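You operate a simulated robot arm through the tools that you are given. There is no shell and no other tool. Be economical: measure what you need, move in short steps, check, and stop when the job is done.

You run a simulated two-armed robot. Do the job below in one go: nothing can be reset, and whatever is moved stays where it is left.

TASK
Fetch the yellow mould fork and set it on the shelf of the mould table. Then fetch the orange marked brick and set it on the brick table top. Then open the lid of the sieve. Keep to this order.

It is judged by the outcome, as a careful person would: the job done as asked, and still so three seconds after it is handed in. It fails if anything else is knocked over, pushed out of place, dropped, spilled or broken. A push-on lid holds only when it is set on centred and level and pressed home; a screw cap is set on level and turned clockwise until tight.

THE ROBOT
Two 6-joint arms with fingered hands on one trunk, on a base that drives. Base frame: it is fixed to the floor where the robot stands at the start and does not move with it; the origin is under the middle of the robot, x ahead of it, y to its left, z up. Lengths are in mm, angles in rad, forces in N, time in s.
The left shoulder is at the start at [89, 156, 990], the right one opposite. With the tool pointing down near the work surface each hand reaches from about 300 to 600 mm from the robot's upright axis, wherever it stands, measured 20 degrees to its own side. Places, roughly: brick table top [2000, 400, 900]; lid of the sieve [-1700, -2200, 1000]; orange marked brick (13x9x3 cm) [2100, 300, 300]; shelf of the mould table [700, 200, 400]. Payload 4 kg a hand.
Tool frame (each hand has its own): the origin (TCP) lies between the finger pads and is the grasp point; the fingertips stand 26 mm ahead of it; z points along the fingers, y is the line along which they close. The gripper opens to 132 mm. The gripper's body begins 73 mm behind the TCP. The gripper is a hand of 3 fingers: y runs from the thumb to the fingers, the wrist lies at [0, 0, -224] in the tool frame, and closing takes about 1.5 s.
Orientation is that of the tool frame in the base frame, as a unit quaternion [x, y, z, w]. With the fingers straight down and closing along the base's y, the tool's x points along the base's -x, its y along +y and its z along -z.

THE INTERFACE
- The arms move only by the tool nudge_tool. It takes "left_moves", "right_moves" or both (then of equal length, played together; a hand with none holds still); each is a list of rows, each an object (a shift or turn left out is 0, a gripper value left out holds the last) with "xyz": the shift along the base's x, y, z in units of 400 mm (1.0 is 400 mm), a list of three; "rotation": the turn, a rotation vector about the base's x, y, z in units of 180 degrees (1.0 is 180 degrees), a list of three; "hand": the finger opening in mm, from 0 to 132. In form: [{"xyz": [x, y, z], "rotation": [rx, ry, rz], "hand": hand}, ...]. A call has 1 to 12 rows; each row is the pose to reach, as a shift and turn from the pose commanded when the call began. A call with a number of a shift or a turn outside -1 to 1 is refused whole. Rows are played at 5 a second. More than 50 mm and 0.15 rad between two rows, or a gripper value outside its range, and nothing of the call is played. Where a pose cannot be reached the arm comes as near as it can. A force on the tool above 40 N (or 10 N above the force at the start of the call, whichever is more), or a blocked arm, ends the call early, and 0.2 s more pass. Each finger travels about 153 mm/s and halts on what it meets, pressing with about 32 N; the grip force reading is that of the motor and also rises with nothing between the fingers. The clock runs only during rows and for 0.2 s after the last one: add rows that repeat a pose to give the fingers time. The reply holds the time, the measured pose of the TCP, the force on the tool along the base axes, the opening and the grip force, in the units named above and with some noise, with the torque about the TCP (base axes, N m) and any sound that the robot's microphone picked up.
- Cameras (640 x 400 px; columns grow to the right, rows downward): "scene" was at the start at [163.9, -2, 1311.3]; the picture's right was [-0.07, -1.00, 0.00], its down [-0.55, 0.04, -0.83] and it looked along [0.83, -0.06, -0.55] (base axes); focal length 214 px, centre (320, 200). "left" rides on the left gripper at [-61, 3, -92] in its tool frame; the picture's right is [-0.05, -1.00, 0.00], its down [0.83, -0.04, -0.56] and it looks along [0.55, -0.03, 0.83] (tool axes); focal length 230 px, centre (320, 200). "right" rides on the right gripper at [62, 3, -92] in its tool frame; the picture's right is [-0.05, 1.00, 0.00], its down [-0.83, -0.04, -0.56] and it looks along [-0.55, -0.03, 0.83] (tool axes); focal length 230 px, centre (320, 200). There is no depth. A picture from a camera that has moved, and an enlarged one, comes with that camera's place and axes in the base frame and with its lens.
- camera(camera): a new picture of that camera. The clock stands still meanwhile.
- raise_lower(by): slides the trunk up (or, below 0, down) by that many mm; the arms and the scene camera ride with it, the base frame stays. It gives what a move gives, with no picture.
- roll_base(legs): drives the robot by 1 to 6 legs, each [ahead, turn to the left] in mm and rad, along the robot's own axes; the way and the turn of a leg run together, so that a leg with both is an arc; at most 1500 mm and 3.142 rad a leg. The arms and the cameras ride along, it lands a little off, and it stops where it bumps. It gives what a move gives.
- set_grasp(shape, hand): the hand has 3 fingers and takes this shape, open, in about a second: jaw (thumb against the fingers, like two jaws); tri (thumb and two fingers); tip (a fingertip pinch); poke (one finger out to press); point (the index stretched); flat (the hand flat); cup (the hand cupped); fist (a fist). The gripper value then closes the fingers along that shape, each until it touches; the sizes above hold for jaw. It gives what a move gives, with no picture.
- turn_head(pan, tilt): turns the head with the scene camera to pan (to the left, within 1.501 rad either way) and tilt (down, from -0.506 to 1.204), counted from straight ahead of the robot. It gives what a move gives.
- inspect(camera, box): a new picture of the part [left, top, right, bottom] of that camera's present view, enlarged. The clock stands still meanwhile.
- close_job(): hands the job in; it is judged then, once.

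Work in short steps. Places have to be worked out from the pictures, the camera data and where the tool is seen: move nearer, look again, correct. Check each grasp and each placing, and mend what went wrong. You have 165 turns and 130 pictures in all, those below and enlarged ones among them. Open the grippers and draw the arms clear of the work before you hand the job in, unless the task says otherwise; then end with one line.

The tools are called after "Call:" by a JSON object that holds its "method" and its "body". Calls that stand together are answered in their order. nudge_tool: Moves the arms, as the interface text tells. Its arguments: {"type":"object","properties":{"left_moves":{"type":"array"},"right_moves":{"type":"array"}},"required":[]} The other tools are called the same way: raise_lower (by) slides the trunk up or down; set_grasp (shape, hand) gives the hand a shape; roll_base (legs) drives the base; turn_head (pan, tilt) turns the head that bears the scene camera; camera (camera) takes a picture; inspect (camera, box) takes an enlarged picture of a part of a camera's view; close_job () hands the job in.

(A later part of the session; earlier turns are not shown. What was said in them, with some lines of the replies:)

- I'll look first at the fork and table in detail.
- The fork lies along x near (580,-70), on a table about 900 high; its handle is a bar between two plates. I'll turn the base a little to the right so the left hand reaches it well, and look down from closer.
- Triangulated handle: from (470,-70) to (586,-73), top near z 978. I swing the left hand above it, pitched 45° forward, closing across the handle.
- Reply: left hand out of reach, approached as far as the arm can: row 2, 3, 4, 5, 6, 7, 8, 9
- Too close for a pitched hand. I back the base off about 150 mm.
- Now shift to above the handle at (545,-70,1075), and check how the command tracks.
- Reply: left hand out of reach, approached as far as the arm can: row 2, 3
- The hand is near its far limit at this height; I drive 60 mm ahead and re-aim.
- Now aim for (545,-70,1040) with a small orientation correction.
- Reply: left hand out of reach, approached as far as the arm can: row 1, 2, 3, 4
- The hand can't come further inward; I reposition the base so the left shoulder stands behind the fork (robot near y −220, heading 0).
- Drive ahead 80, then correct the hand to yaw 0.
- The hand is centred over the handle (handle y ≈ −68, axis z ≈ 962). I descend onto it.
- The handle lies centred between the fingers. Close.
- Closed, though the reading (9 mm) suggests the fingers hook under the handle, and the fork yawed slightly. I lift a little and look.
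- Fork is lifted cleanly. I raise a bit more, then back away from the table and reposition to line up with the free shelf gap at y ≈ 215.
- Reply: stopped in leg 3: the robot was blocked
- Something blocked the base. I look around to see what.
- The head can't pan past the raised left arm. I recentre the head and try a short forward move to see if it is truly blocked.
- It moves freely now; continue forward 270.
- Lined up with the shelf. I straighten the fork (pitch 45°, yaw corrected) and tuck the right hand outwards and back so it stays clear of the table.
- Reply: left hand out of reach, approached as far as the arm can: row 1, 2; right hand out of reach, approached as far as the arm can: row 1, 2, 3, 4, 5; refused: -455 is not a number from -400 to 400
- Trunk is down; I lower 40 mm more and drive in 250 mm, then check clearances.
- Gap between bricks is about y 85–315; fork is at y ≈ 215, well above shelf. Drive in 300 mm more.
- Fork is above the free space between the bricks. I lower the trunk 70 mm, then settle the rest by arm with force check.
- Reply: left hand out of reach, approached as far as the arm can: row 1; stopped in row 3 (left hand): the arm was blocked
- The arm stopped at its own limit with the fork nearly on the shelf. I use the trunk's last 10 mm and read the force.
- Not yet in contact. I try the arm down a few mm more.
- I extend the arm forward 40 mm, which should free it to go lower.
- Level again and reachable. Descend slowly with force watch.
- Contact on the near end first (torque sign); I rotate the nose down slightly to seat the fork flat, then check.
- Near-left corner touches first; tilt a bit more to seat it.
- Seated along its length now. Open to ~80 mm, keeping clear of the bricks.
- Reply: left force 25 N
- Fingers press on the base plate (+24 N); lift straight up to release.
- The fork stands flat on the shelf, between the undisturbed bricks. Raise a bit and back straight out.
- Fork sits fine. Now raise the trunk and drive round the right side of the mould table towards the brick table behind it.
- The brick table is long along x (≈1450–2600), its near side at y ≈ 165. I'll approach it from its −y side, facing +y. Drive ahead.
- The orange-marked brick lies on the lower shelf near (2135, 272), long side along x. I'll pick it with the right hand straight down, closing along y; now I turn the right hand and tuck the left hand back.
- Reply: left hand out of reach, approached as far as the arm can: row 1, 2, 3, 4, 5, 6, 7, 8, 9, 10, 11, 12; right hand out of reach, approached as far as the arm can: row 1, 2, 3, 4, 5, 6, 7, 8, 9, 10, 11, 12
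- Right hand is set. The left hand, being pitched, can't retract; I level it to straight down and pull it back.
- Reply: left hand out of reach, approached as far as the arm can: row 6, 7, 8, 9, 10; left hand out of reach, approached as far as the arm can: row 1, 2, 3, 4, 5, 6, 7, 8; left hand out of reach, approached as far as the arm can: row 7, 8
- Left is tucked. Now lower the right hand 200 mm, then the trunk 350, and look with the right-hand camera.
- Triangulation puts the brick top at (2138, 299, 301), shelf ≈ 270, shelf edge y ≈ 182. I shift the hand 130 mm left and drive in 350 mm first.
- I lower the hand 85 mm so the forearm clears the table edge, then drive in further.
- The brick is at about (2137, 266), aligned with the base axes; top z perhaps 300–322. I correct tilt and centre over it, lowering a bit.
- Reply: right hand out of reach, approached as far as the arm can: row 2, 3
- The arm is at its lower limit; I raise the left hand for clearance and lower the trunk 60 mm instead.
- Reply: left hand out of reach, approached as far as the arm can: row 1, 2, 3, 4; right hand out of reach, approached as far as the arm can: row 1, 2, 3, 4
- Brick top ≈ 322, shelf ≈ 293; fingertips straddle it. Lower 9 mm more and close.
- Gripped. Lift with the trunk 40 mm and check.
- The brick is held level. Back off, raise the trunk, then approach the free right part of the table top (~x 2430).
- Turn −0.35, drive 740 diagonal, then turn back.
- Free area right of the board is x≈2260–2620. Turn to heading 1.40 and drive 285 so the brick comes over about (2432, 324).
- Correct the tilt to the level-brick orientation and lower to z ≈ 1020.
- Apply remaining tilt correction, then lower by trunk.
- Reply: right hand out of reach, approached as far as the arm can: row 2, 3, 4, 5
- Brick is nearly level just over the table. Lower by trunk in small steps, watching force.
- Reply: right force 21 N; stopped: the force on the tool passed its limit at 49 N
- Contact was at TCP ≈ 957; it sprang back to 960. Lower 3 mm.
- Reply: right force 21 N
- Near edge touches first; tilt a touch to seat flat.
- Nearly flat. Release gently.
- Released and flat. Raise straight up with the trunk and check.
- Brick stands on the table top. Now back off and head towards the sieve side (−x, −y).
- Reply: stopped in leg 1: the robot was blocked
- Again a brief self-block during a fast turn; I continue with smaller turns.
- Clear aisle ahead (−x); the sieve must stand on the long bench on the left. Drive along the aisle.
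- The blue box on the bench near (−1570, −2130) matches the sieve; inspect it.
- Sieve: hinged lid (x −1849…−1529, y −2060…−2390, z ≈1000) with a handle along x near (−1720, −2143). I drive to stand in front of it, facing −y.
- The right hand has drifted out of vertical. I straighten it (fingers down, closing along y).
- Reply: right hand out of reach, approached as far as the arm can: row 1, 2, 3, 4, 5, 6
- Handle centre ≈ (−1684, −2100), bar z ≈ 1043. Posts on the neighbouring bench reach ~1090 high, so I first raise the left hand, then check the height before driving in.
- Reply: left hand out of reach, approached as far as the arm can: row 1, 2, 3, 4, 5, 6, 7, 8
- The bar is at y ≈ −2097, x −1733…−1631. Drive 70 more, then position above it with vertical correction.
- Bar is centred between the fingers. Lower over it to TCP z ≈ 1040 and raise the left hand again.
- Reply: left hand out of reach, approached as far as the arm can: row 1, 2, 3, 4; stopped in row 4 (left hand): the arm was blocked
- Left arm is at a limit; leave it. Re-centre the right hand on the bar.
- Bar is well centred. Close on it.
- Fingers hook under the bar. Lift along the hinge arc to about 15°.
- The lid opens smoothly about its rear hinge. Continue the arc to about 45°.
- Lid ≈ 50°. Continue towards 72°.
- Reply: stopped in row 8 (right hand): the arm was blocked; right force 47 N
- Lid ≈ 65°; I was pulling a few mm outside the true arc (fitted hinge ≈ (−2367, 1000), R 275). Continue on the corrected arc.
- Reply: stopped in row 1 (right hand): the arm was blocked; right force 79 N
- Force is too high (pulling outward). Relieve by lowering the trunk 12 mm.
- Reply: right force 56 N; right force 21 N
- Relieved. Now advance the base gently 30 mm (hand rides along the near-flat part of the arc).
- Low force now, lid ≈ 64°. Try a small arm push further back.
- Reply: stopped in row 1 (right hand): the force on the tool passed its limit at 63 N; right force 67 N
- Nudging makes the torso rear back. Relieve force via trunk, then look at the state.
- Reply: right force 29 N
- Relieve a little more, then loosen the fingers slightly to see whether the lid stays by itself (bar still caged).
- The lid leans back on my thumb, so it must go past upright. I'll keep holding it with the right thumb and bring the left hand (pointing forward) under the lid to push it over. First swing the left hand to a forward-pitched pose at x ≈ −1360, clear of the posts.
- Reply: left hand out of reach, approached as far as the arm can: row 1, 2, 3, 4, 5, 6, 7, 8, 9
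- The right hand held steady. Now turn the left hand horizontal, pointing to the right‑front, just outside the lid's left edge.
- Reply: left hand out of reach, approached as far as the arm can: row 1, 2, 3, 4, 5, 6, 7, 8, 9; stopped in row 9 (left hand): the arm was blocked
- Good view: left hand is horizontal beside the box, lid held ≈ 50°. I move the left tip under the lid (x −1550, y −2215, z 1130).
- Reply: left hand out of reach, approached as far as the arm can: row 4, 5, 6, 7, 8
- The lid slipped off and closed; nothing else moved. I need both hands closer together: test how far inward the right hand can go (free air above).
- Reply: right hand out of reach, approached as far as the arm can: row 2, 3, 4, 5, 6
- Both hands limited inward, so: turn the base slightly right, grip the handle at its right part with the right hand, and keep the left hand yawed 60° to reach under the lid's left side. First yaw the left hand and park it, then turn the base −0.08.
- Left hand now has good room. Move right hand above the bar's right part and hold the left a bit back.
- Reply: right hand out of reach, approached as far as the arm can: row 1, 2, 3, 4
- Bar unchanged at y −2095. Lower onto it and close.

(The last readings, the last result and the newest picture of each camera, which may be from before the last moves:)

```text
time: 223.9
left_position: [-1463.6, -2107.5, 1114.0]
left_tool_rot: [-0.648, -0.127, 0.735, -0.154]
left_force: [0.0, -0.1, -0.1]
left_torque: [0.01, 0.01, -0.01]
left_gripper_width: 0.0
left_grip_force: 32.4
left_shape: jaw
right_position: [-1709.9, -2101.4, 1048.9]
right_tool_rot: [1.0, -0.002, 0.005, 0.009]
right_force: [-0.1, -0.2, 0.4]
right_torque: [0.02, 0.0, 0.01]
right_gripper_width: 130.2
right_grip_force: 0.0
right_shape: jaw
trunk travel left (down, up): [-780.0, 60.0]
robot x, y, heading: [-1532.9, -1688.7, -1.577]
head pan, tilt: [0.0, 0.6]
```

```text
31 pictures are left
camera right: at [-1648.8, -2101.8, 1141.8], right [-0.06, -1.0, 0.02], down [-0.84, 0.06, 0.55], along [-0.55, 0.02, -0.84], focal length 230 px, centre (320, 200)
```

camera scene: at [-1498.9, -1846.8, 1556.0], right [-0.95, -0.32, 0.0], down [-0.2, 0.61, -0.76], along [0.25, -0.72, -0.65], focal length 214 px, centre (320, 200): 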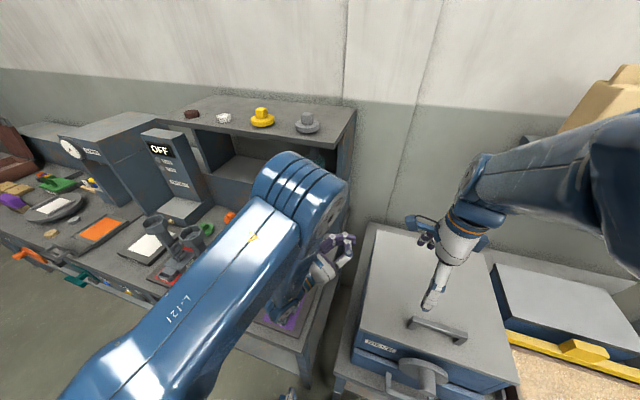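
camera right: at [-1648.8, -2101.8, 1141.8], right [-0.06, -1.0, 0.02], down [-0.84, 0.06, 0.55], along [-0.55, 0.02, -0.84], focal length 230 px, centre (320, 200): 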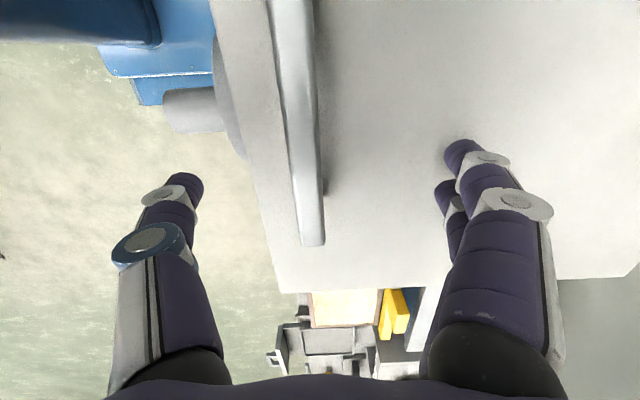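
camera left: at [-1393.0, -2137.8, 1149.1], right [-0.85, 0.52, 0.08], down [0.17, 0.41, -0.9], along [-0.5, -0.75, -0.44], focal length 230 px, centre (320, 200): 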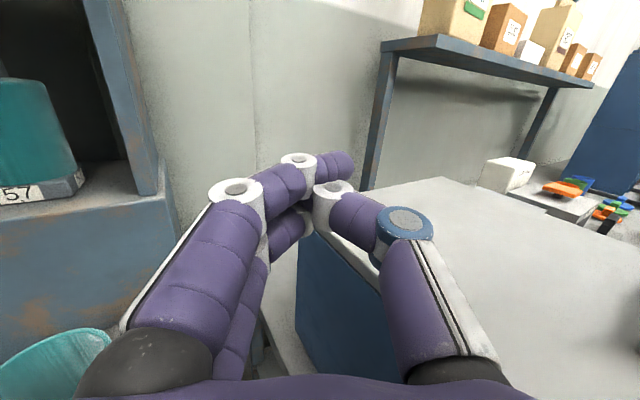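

Call:
{"method": "nudge_tool", "body": {"right_moves": [{"xyz": [0.025, 0.012, -0.01]}, {"xyz": [0.03, 0.015, -0.022], "hand": 100}, {"xyz": [0.03, 0.015, -0.022], "hand": 70}, {"xyz": [0.03, 0.015, -0.022], "hand": 40}, {"xyz": [0.03, 0.015, -0.022], "hand": 20}, {"xyz": [0.03, 0.015, -0.022], "hand": 0}, {"xyz": [0.03, 0.015, -0.022], "hand": 0}, {"xyz": [0.03, 0.015, -0.022], "hand": 0}, {"xyz": [0.03, 0.015, -0.022], "hand": 0}]}}

Call:
{"method": "camera", "body": {"camera": "right"}}

```text
time: 225.9
left_position: [-1465.3, -2106.0, 1114.7]
left_tool_rot: [-0.647, -0.126, 0.736, -0.154]
left_force: [0.2, 1.3, 0.2]
left_torque: [0.0, -0.01, -0.01]
left_gripper_width: 0.3
left_grip_force: 32.2
left_shape: jaw
right_position: [-1693.8, -2096.3, 1046.6]
right_tool_rot: [0.999, -0.014, 0.039, 0.009]
right_force: [0.3, 4.4, -3.0]
right_torque: [0.03, 0.01, -0.01]
right_gripper_width: 0.0
right_grip_force: 32.2
right_shape: jaw
trunk travel left (down, up): [-780.0, 60.0]
robot x, y, heading: [-1531.8, -1688.6, -1.582]
head pan, tilt: [0.0, 0.6]
```

```text
30 pictures are left
camera right: at [-1640.4, -2099.1, 1141.7], right [-0.08, -1.0, 0.01], down [-0.87, 0.08, 0.49], along [-0.49, 0.03, -0.87], focal length 230 px, centre (320, 200)
```

right: 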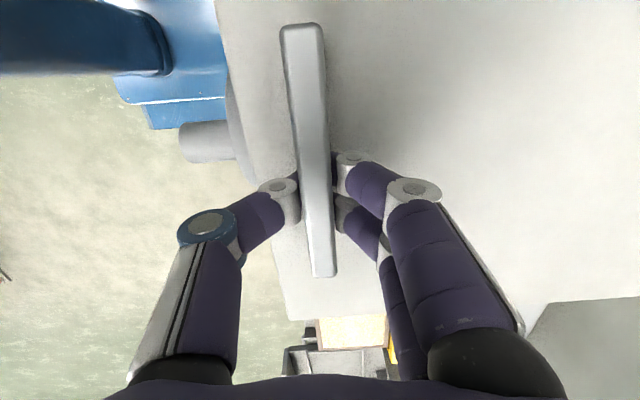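

Gripped again. Lift along the fitted arc to about 54°, left hand waiting.

Call:
{"method": "nudge_tool", "body": {"right_moves": [{"xyz": [0, -0.0135, 0.0675]}, {"xyz": [0, -0.0345, 0.1365]}, {"xyz": [0, -0.0625, 0.2025]}, {"xyz": [0, -0.0975, 0.266]}, {"xyz": [0, -0.139, 0.325]}, {"xyz": [0, -0.186, 0.3795]}, {"xyz": [0, -0.239, 0.4285]}, {"xyz": [0, -0.297, 0.472]}, {"xyz": [0, -0.3585, 0.509]}, {"xyz": [0, -0.3585, 0.509]}]}}

Call:
{"method": "camera", "body": {"camera": "left"}}

```text
time: 228.1
left_position: [-1464.5, -2105.6, 1114.1]
left_tool_rot: [-0.648, -0.125, 0.736, -0.152]
left_force: [0.5, 0.1, -0.9]
left_torque: [-0.03, 0.02, 0.01]
left_gripper_width: 0.0
left_grip_force: 33.0
left_shape: jaw
right_position: [-1694.9, -2234.9, 1245.1]
right_tool_rot: [1.0, -0.001, 0.003, 0.008]
right_force: [-0.6, 0.1, -4.5]
right_torque: [-0.01, 0.0, 0.02]
right_gripper_width: 0.1
right_grip_force: 31.9
right_shape: jaw
trunk travel left (down, up): [-780.0, 60.0]
robot x, y, heading: [-1532.4, -1689.0, -1.581]
head pan, tilt: [0.0, 0.6]
```

```text
29 pictures are left
camera left: at [-1372.1, -2070.4, 1163.3], right [-0.38, 0.92, 0.04], down [0.4, 0.2, -0.9], along [-0.83, -0.33, -0.44], focal length 230 px, centre (320, 200)
```

left: 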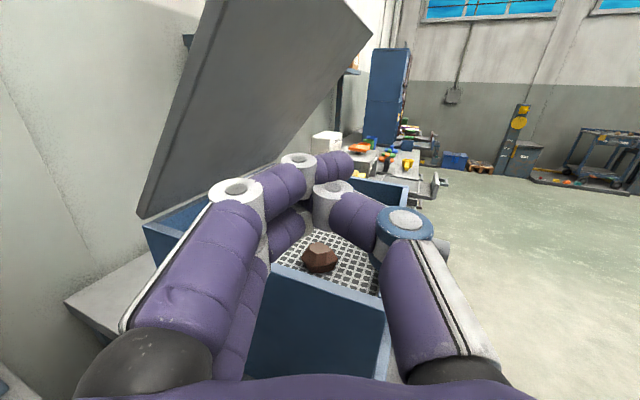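

Lid held at ≈ 52°, left hand has a clear way under it. Slide the left hand in to x ≈ −1575.

Call:
{"method": "nudge_tool", "body": {"left_moves": [{"xyz": [-0.055, -0.042, 0.01]}, {"xyz": [-0.11, -0.084, 0.02]}, {"xyz": [-0.165, -0.126, 0.03]}, {"xyz": [-0.22, -0.168, 0.04]}, {"xyz": [-0.275, -0.21, 0.04]}, {"xyz": [-0.275, -0.21, 0.04]}]}}

Call:
{"method": "camera", "body": {"camera": "left"}}

```text
time: 229.5
left_position: [-1570.8, -2190.8, 1127.8]
left_tool_rot: [-0.649, -0.127, 0.734, -0.154]
left_force: [0.0, 0.5, 0.4]
left_torque: [0.01, 0.01, 0.06]
left_gripper_width: 0.0
left_grip_force: 31.7
left_shape: jaw
right_position: [-1694.0, -2235.4, 1244.8]
right_tool_rot: [1.0, -0.001, 0.003, 0.008]
right_force: [-1.0, 1.7, -3.1]
right_torque: [-0.01, 0.01, -0.01]
right_gripper_width: 0.0
right_grip_force: 31.8
right_shape: jaw
trunk travel left (down, up): [-780.0, 60.0]
robot x, y, heading: [-1530.2, -1686.7, -1.579]
head pan, tilt: [0.0, 0.6]
```

```text
28 pictures are left
camera left: at [-1478.9, -2155.1, 1177.1], right [-0.39, 0.92, 0.04], down [0.4, 0.2, -0.89], along [-0.83, -0.33, -0.44], focal length 230 px, centre (320, 200)
```

left: 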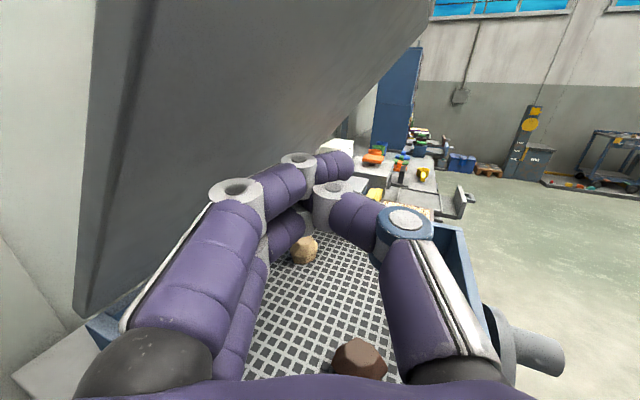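

Left hand is under the lid. Move it up and back until it touches the lid.

Call:
{"method": "nudge_tool", "body": {"left_moves": [{"xyz": [-0.02, 0, 0.04]}, {"xyz": [-0.03, 0, 0.09]}, {"xyz": [-0.03, -0.02, 0.13]}, {"xyz": [-0.03, -0.04, 0.13]}, {"xyz": [-0.03, -0.06, 0.13]}, {"xyz": [-0.03, -0.08, 0.13]}]}}

```text
time: 230.9
left_position: [-1565.7, -2215.3, 1156.0]
left_tool_rot: [-0.641, -0.173, 0.735, -0.14]
left_force: [0.9, 13.2, -9.0]
left_torque: [0.01, 0.26, 0.44]
left_gripper_width: 0.0
left_grip_force: 32.2
left_shape: jaw
right_position: [-1694.5, -2230.4, 1245.7]
right_tool_rot: [1.0, -0.001, 0.003, 0.017]
right_force: [6.3, -31.0, -42.8]
right_torque: [0.87, 0.02, 0.09]
right_gripper_width: 0.0
right_grip_force: 31.9
right_shape: jaw
trunk travel left (down, up): [-780.0, 60.0]
robot x, y, heading: [-1530.8, -1687.8, -1.574]
head pan, tilt: [0.0, 0.6]
stopped in row 6 (left hand): the force on the tool passed its limit at 51 N (the readings are from after the stop); the commanded pose is now the measured one
```

Left supports the lid (≈13 N). Now open the right hand to 65 mm and lift it clear.

Call:
{"method": "nudge_tool", "body": {"right_moves": [{"hand": 20}, {"hand": 40}, {"hand": 60}, {"hand": 65}, {"hand": 65}]}}

Call:
{"method": "camera", "body": {"camera": "scene"}}

```text
time: 231.8
left_position: [-1553.8, -2187.1, 1167.6]
left_tool_rot: [-0.629, -0.185, 0.741, -0.147]
left_force: [-0.3, 8.2, -14.3]
left_torque: [0.13, 0.46, 0.26]
left_gripper_width: 0.2
left_grip_force: 32.0
left_shape: jaw
right_position: [-1695.8, -2196.1, 1271.2]
right_tool_rot: [0.999, 0.0, 0.001, 0.041]
right_force: [-2.1, -7.6, 3.4]
right_torque: [-0.16, 0.07, 0.05]
right_gripper_width: 55.9
right_grip_force: 0.0
right_shape: jaw
trunk travel left (down, up): [-780.0, 60.0]
robot x, y, heading: [-1531.7, -1688.1, -1.576]
head pan, tilt: [0.0, 0.6]
stopped in row 4 (left hand): the force on the tool passed its limit at 42 N (the readings are from after the stop); the commanded pose is now the measured one
```

```text
27 pictures are left
camera scene: at [-1533.6, -1853.2, 1563.3], right [-1.0, 0.01, 0.0], down [0.01, 0.58, -0.81], along [-0.01, -0.81, -0.58], focal length 214 px, centre (320, 200)
```

scene: 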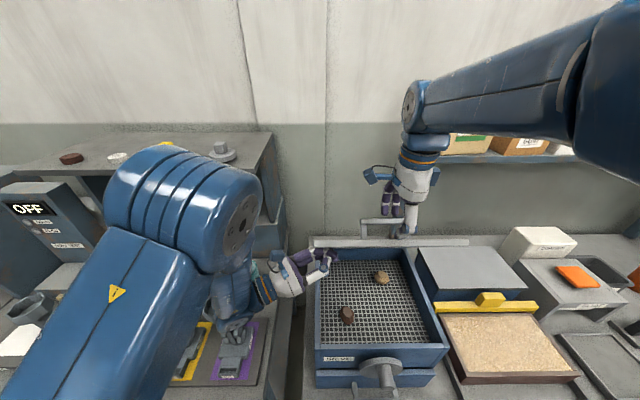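

Lid rests on the left hand. Raise the right hand clear of the bar.

Call:
{"method": "nudge_tool", "body": {"right_moves": [{"xyz": [0, 0, 0.04]}, {"xyz": [0, 0, 0.08]}, {"xyz": [0, 0, 0.12]}, {"xyz": [0, 0, 0.16]}, {"xyz": [0, 0, 0.2]}, {"xyz": [0, 0.0, 0.2]}]}}

Call:
{"method": "camera", "body": {"camera": "scene"}}

```text
time: 233.2
left_position: [-1553.3, -2191.7, 1179.7]
left_tool_rot: [-0.624, -0.177, 0.745, -0.158]
left_force: [-0.4, 2.0, -3.0]
left_torque: [0.05, 0.01, -0.03]
left_gripper_width: 0.1
left_grip_force: 32.2
left_shape: jaw
right_position: [-1695.8, -2197.3, 1349.2]
right_tool_rot: [0.999, 0.0, 0.002, 0.038]
right_force: [0.9, 0.3, 0.2]
right_torque: [0.01, -0.03, -0.01]
right_gripper_width: 64.4
right_grip_force: 0.1
right_shape: jaw
trunk travel left (down, up): [-780.0, 60.0]
robot x, y, heading: [-1527.7, -1689.9, -1.581]
head pan, tilt: [0.0, 0.6]
```

```text
26 pictures are left
camera scene: at [-1533.4, -1854.2, 1563.1], right [-1.0, 0.01, 0.0], down [0.0, 0.58, -0.81], along [-0.01, -0.81, -0.58], focal length 214 px, centre (320, 200)
```

scene: 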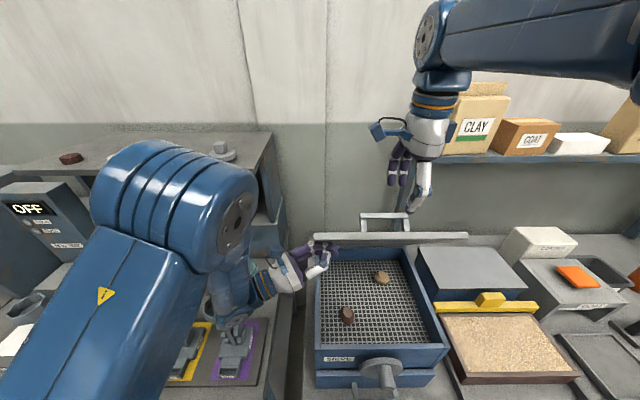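

Right hand free. I bring it over the lid edge to the front, and down, so it can push the lid from the front/inside beyond upright.

Call:
{"method": "nudge_tool", "body": {"right_moves": [{"xyz": [0, 0.09, 0.02], "hand": 40}, {"xyz": [-0.02, 0.18, 0.02], "hand": 20}, {"xyz": [-0.03, 0.28, 0.0], "hand": 0}, {"xyz": [-0.04, 0.3, -0.08], "hand": 0}, {"xyz": [-0.05, 0.3, -0.16], "hand": 0}, {"xyz": [-0.05, 0.3, -0.24], "hand": 0}, {"xyz": [-0.05, 0.3, -0.3], "hand": 0}, {"xyz": [-0.05, 0.3, -0.3], "hand": 0}]}}

Call:
{"method": "camera", "body": {"camera": "scene"}}

```text
time: 234.5
left_position: [-1541.2, -2161.6, 1178.7]
left_tool_rot: [-0.622, -0.197, 0.742, -0.155]
left_force: [5.3, 31.6, -46.8]
left_torque: [0.54, -0.33, -0.15]
left_gripper_width: 0.1
left_grip_force: 32.4
left_shape: jaw
right_position: [-1713.2, -2150.3, 1242.2]
right_tool_rot: [1.0, 0.001, 0.002, 0.001]
right_force: [0.9, -20.5, 42.7]
right_torque: [-0.29, -0.09, 0.02]
right_gripper_width: 0.0
right_grip_force: 32.5
right_shape: jaw
right hand out of reach, approached as far as the arm can: row 1, 2, 3, 4, 5, 6
trunk travel left (down, up): [-780.0, 60.0]
robot x, y, heading: [-1529.4, -1686.7, -1.579]
head pan, tilt: [0.0, 0.6]
stopped in row 6 (left hand): the force on the tool passed its limit at 65 N (the readings are from after the stop); the commanded pose is now the measured one
```

```text
25 pictures are left
camera scene: at [-1531.3, -1838.7, 1564.5], right [-1.0, 0.01, 0.0], down [0.0, 0.57, -0.82], along [-0.01, -0.82, -0.57], focal length 214 px, centre (320, 200)
```

scene: 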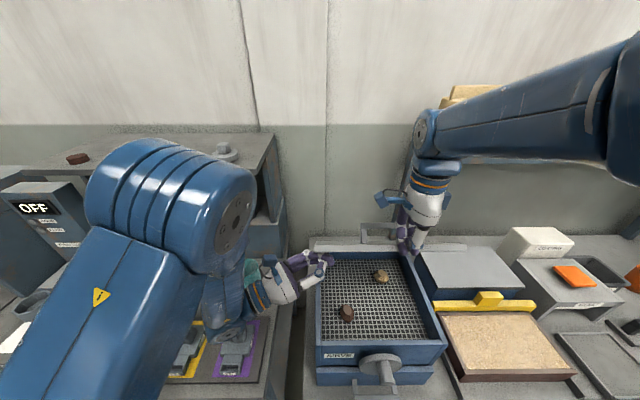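

The right hand pressed on the lid's edge; raise it at once, and instead go round the lid's right side.

Call:
{"method": "nudge_tool", "body": {"right_moves": [{"xyz": [0, 0, 0.06]}, {"xyz": [0, 0, 0.14]}, {"xyz": [-0.06, 0, 0.2]}, {"xyz": [-0.16, 0, 0.2]}, {"xyz": [-0.26, 0, 0.2]}, {"xyz": [-0.36, 0, 0.2]}, {"xyz": [-0.46, 0, 0.2]}, {"xyz": [-0.56, 0, 0.2]}, {"xyz": [-0.56, 0, 0.2]}]}}

```text
time: 236.5
left_position: [-1541.1, -2177.0, 1190.9]
left_tool_rot: [-0.612, -0.188, 0.75, -0.167]
left_force: [-0.5, 3.1, -2.4]
left_torque: [0.0, -0.05, -0.03]
left_gripper_width: 0.0
left_grip_force: 32.0
left_shape: jaw
right_position: [-1939.8, -2172.0, 1323.8]
right_tool_rot: [1.0, 0.0, 0.003, 0.004]
right_force: [0.0, 0.1, 0.1]
right_torque: [-0.03, 0.0, -0.01]
right_gripper_width: 0.0
right_grip_force: 32.0
right_shape: jaw
right hand out of reach, approached as far as the arm can: row 1, 2, 3, 4, 5, 6, 7, 8, 9
trunk travel left (down, up): [-780.0, 60.0]
robot x, y, heading: [-1530.5, -1692.6, -1.581]
head pan, tilt: [0.0, 0.6]
```

Lid still rests on the left hand. Lower the right hand beside the sieve and draw it forward.

Call:
{"method": "nudge_tool", "body": {"right_moves": [{"xyz": [0, 0, -0.09]}, {"xyz": [0, 0, -0.18]}, {"xyz": [0, 0, -0.27]}, {"xyz": [0, 0, -0.36]}, {"xyz": [0, 0.03, -0.43]}, {"xyz": [0, 0.12, -0.43]}, {"xyz": [0, 0.21, -0.43]}, {"xyz": [0, 0.28, -0.43]}, {"xyz": [0, 0.28, -0.43]}]}}

Call:
{"method": "camera", "body": {"camera": "scene"}}

```text
time: 238.5
left_position: [-1542.1, -2177.6, 1194.3]
left_tool_rot: [-0.613, -0.185, 0.749, -0.169]
left_force: [-0.5, 1.6, -3.1]
left_torque: [0.04, -0.02, -0.05]
left_gripper_width: 0.2
left_grip_force: 31.6
left_shape: jaw
right_position: [-1924.8, -2136.7, 1126.1]
right_tool_rot: [1.0, 0.002, 0.003, 0.005]
right_force: [0.7, -0.4, -0.3]
right_torque: [-0.01, 0.04, 0.01]
right_gripper_width: 0.0
right_grip_force: 31.9
right_shape: jaw
right hand out of reach, approached as far as the arm can: row 6, 7, 8, 9
trunk travel left (down, up): [-780.0, 60.0]
robot x, y, heading: [-1536.5, -1687.7, -1.576]
head pan, tilt: [0.0, 0.6]
```

```text
24 pictures are left
camera scene: at [-1533.5, -1854.0, 1563.1], right [-1.0, 0.01, 0.0], down [0.01, 0.58, -0.81], along [-0.01, -0.81, -0.58], focal length 214 px, centre (320, 200)
```

scene: 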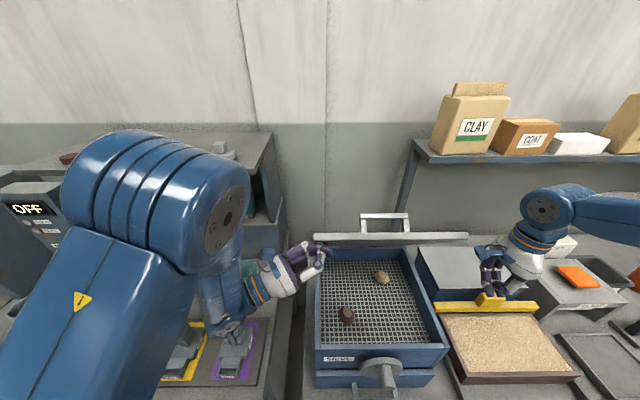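

Tilt the right hand 45° forward and lower slightly so it can slide under the lid from the right.

Call:
{"method": "nudge_tool", "body": {"right_moves": [{"xyz": [0, -0.02, -0.02], "rotation": [-0.042, 0, 0]}, {"xyz": [0, -0.04, -0.04], "rotation": [-0.084, 0, 0]}, {"xyz": [0, -0.06, -0.06], "rotation": [-0.125, 0, 0]}, {"xyz": [0.02, -0.08, -0.08], "rotation": [-0.167, 0, 0]}, {"xyz": [0.04, -0.1, -0.1], "rotation": [-0.209, 0, 0]}, {"xyz": [0.06, -0.108, -0.115], "rotation": [-0.25, 0, 0]}, {"xyz": [0.06, -0.108, -0.115], "rotation": [-0.25, 0, 0]}]}}

```text
time: 240.1
left_position: [-1540.4, -2177.7, 1195.5]
left_tool_rot: [-0.611, -0.184, 0.751, -0.168]
left_force: [-0.6, 2.4, -2.8]
left_torque: [0.0, 0.0, -0.03]
left_gripper_width: 0.0
left_grip_force: 32.1
left_shape: jaw
right_position: [-1873.5, -2217.4, 1074.5]
right_tool_rot: [0.917, 0.002, 0.004, 0.4]
right_force: [0.7, 0.6, -0.2]
right_torque: [0.0, 0.02, 0.03]
right_gripper_width: 0.2
right_grip_force: 31.8
right_shape: jaw
right hand out of reach, approached as far as the arm can: row 1, 2, 3, 4, 5, 6, 7
trunk travel left (down, up): [-780.0, 60.0]
robot x, y, heading: [-1528.8, -1690.1, -1.578]
head pan, tilt: [0.0, 0.6]
```

Now slide it in under the lid to x ≈ −1760, a little lower and nearer.

Call:
{"method": "nudge_tool", "body": {"right_moves": [{"xyz": [0.0, 0.06, -0.04]}, {"xyz": [0.07, 0.08, -0.05]}, {"xyz": [0.14, 0.08, -0.05]}, {"xyz": [0.21, 0.08, -0.05]}, {"xyz": [0.29, 0.08, -0.05]}, {"xyz": [0.29, 0.08, -0.05]}]}}

Call:
{"method": "camera", "body": {"camera": "scene"}}

```text
time: 241.5
left_position: [-1539.6, -2177.4, 1196.1]
left_tool_rot: [-0.611, -0.185, 0.751, -0.169]
left_force: [-1.1, 3.0, -1.4]
left_torque: [-0.01, -0.05, -0.03]
left_gripper_width: 0.1
left_grip_force: 32.2
left_shape: jaw
right_position: [-1800.1, -2188.2, 1083.0]
right_tool_rot: [0.909, -0.002, -0.003, 0.417]
right_force: [0.8, -0.7, 0.4]
right_torque: [0.0, 0.04, 0.01]
right_gripper_width: 0.0
right_grip_force: 31.9
right_shape: jaw
right hand out of reach, approached as far as the arm can: row 1, 4, 5, 6
trunk travel left (down, up): [-780.0, 60.0]
robot x, y, heading: [-1532.6, -1689.3, -1.579]
head pan, tilt: [0.0, 0.6]
```

```text
23 pictures are left
camera scene: at [-1532.5, -1854.0, 1563.1], right [-1.0, 0.01, 0.0], down [0.0, 0.58, -0.81], along [-0.01, -0.81, -0.58], focal length 214 px, centre (320, 200)
```

scene: 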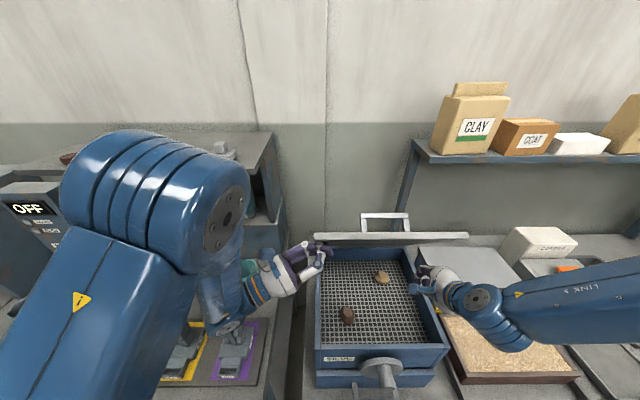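

Right hand is under the lid. Push it up and back.

Call:
{"method": "nudge_tool", "body": {"right_moves": [{"xyz": [0, 0, 0.08]}, {"xyz": [0, -0.03, 0.16]}, {"xyz": [0, -0.09, 0.21]}, {"xyz": [0, -0.16, 0.25]}, {"xyz": [0, -0.23, 0.25]}, {"xyz": [0, -0.3, 0.25]}, {"xyz": [0, -0.37, 0.25]}, {"xyz": [0, -0.43, 0.25]}, {"xyz": [0, -0.43, 0.25]}]}}

Call:
{"method": "camera", "body": {"camera": "scene"}}

```text
time: 243.5
left_position: [-1540.8, -2178.6, 1194.3]
left_tool_rot: [-0.611, -0.186, 0.751, -0.169]
left_force: [-0.3, -0.3, 0.1]
left_torque: [-0.04, 0.01, -0.01]
left_gripper_width: 0.0
left_grip_force: 32.7
left_shape: jaw
right_position: [-1800.4, -2354.0, 1184.2]
right_tool_rot: [0.913, 0.003, 0.002, 0.409]
right_force: [0.7, -0.7, 1.2]
right_torque: [-0.01, -0.02, -0.03]
right_gripper_width: 0.2
right_grip_force: 31.3
right_shape: jaw
right hand out of reach, approached as far as the arm can: row 2, 3
trunk travel left (down, up): [-780.0, 60.0]
robot x, y, heading: [-1535.1, -1683.9, -1.578]
head pan, tilt: [0.0, 0.6]
```

```text
22 pictures are left
camera scene: at [-1533.3, -1854.0, 1563.1], right [-1.0, 0.01, 0.0], down [0.0, 0.58, -0.81], along [-0.01, -0.81, -0.58], focal length 214 px, centre (320, 200)
```

scene: 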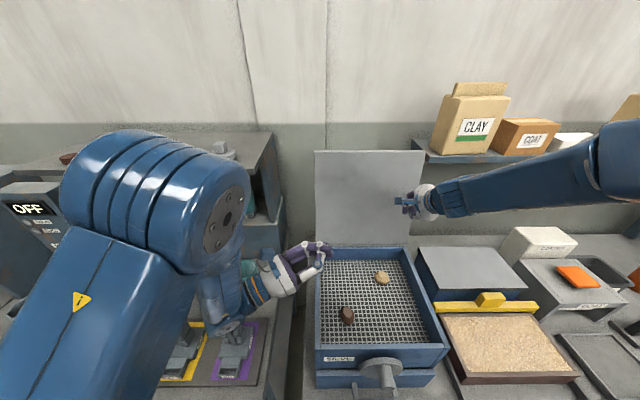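

The lid is now upright or past it (no load on either hand). Push another 30 mm to be sure, then draw back slightly and look.

Call:
{"method": "nudge_tool", "body": {"right_moves": [{"xyz": [0, -0.04, 0]}, {"xyz": [0, -0.08, 0]}, {"xyz": [0, -0.08, 0]}, {"xyz": [0, -0.03, 0]}, {"xyz": [0, 0.02, 0]}, {"xyz": [0, 0.06, 0]}, {"xyz": [0, 0.06, 0]}, {"xyz": [0, 0.06, 0]}]}}

Call:
{"method": "camera", "body": {"camera": "scene"}}

Call:
{"method": "camera", "body": {"camera": "left"}}

```text
time: 245.3
left_position: [-1540.8, -2177.7, 1195.7]
left_tool_rot: [-0.611, -0.185, 0.751, -0.169]
left_force: [-0.3, 0.6, 0.7]
left_torque: [0.02, 0.02, -0.01]
left_gripper_width: 0.1
left_grip_force: 31.9
left_shape: jaw
right_position: [-1799.3, -2328.2, 1180.6]
right_tool_rot: [0.913, 0.003, 0.004, 0.409]
right_force: [0.7, -0.3, -0.5]
right_torque: [0.04, 0.02, 0.01]
right_gripper_width: 0.0
right_grip_force: 32.3
right_shape: jaw
right hand out of reach, approached as far as the arm can: row 1, 2, 4, 5, 6
trunk travel left (down, up): [-780.0, 60.0]
robot x, y, heading: [-1531.3, -1690.2, -1.582]
head pan, tilt: [0.0, 0.6]
```

```text
21 pictures are left
camera scene: at [-1533.4, -1854.4, 1563.1], right [-1.0, 0.01, 0.0], down [0.01, 0.58, -0.81], along [-0.01, -0.81, -0.58], focal length 214 px, centre (320, 200)
```

scene: 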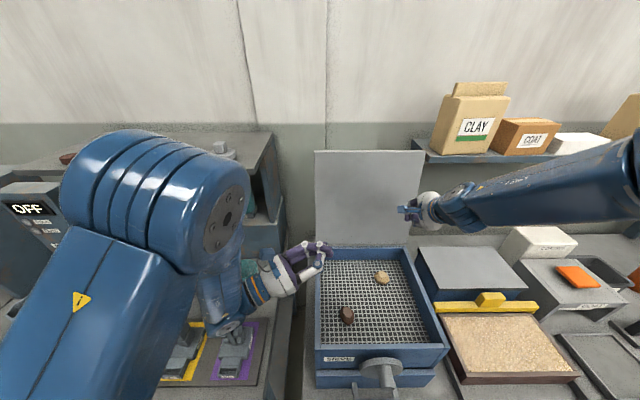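

```text
20 pictures are left
camera left: at [-1448.1, -2135.1, 1238.3], right [-0.47, 0.87, 0.12], down [0.29, 0.28, -0.91], along [-0.83, -0.39, -0.39], focal length 230 px, centre (320, 200)
```

left: 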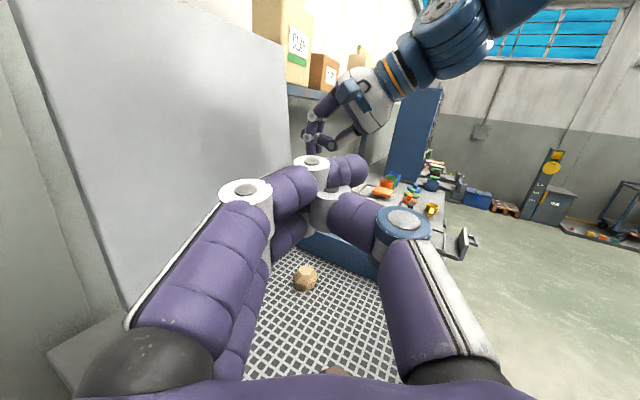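

The lid stays up by itself, unchanged after I withdrew. Now back the base straight off so both arms clear.

Call:
{"method": "roll_base", "body": {"legs": [[-250, 0]]}}

Call:
{"method": "roll_base", "body": {"legs": [[-300, 0]]}}

Call:
{"method": "camera", "body": {"camera": "scene"}}

```text
time: 247.1
left_position: [-1536.8, -1927.3, 1194.1]
left_tool_rot: [-0.611, -0.188, 0.75, -0.17]
left_force: [-0.5, 0.4, 0.4]
left_torque: [0.0, 0.02, 0.01]
left_gripper_width: 0.0
left_grip_force: 31.8
left_shape: jaw
right_position: [-1795.0, -2077.3, 1179.4]
right_tool_rot: [0.912, 0.002, 0.003, 0.409]
right_force: [-0.2, -0.3, 0.0]
right_torque: [0.0, 0.02, -0.02]
right_gripper_width: 0.0
right_grip_force: 32.1
right_shape: jaw
trunk travel left (down, up): [-780.0, 60.0]
robot x, y, heading: [-1529.1, -1434.9, -1.577]
head pan, tilt: [0.0, 0.6]
```

```text
time: 249.2
left_position: [-1523.3, -1606.4, 1211.2]
left_tool_rot: [-0.593, -0.193, 0.76, -0.184]
left_force: [0.2, 1.5, 0.2]
left_torque: [0.03, -0.02, 0.02]
left_gripper_width: 0.0
left_grip_force: 31.2
left_shape: jaw
right_position: [-1792.5, -1750.1, 1190.6]
right_tool_rot: [0.908, 0.004, 0.004, 0.418]
right_force: [0.1, 0.5, -0.9]
right_torque: [0.02, 0.0, 0.0]
right_gripper_width: 0.0
right_grip_force: 32.3
right_shape: jaw
trunk travel left (down, up): [-780.0, 60.0]
robot x, y, heading: [-1526.6, -1130.6, -1.575]
head pan, tilt: [0.0, 0.6]
```

```text
19 pictures are left
camera scene: at [-1528.5, -1296.4, 1562.9], right [-1.0, 0.0, 0.0], down [0.0, 0.58, -0.81], along [0.0, -0.81, -0.58], focal length 214 px, centre (320, 200)
```

scene: 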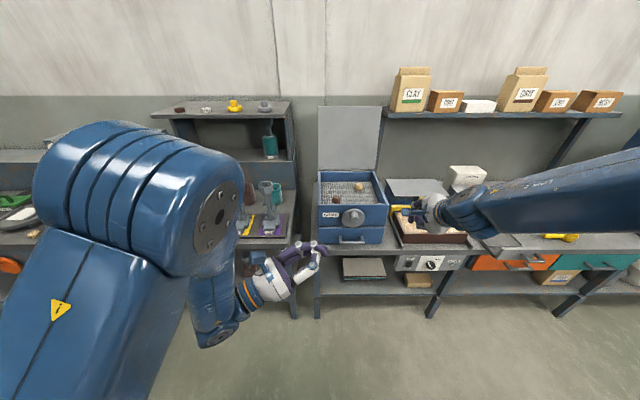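

Lid stands open, surroundings intact. Open both grippers and take a last close look.

Call:
{"method": "nudge_tool", "body": {"left_moves": [{"hand": 60}, {"hand": 120}, {"hand": 130}, {"hand": 130}, {"hand": 130}, {"hand": 130}], "right_moves": [{"hand": 60}, {"hand": 120}, {"hand": 130}, {"hand": 130}, {"hand": 130}, {"hand": 130}]}}

Call:
{"method": "inspect", "body": {"camera": "scene", "box": [220, 90, 480, 270]}}

```text
time: 250.6
left_position: [-1512.3, -1588.7, 1227.9]
left_tool_rot: [-0.576, -0.195, 0.769, -0.197]
left_force: [0.0, 0.8, 0.7]
left_torque: [0.01, 0.02, 0.04]
left_gripper_width: 129.8
left_grip_force: 0.1
left_shape: jaw
right_position: [-1790.2, -1727.4, 1201.4]
right_tool_rot: [0.905, 0.004, 0.004, 0.426]
right_force: [0.3, 0.3, -0.6]
right_torque: [0.01, -0.01, 0.02]
right_gripper_width: 129.9
right_grip_force: 0.0
right_shape: jaw
trunk travel left (down, up): [-780.0, 60.0]
robot x, y, heading: [-1526.8, -1129.1, -1.574]
head pan, tilt: [0.0, 0.6]
```

```text
2.22 times, centred on (350, 180) of scene
camera zoom: at [-1528.5, -1293.8, 1563.2], right [-1.0, 0.0, 0.0], down [0.0, 0.58, -0.81], along [0.0, -0.81, -0.58], focal length 477 px, centre (253, 244)
```

zoom: 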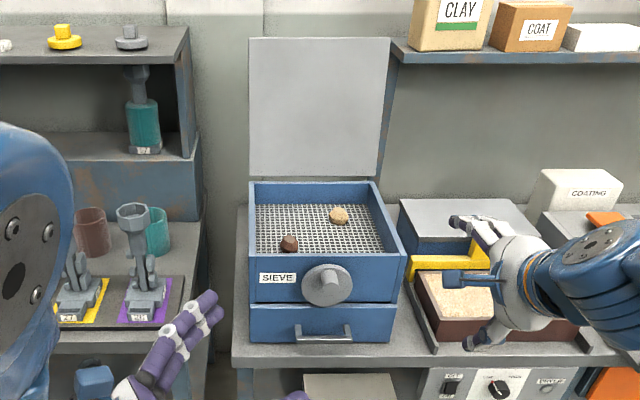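

The lid is standing open by itself, nothing else has moved, the grippers are open and the arms are clear. I hand in the job.

Call:
{"method": "close_job", "body": {}}

```text
The job is handed in.
```

All three steps were done in order: the mould fork is on the mould table shelf, the orange marked brick is on the brick table top, and the sieve lid stands open on its own. On the first try the lid slipped from my hand and fell shut from about 50°. I saw no damage or displacement from that and opened it again.
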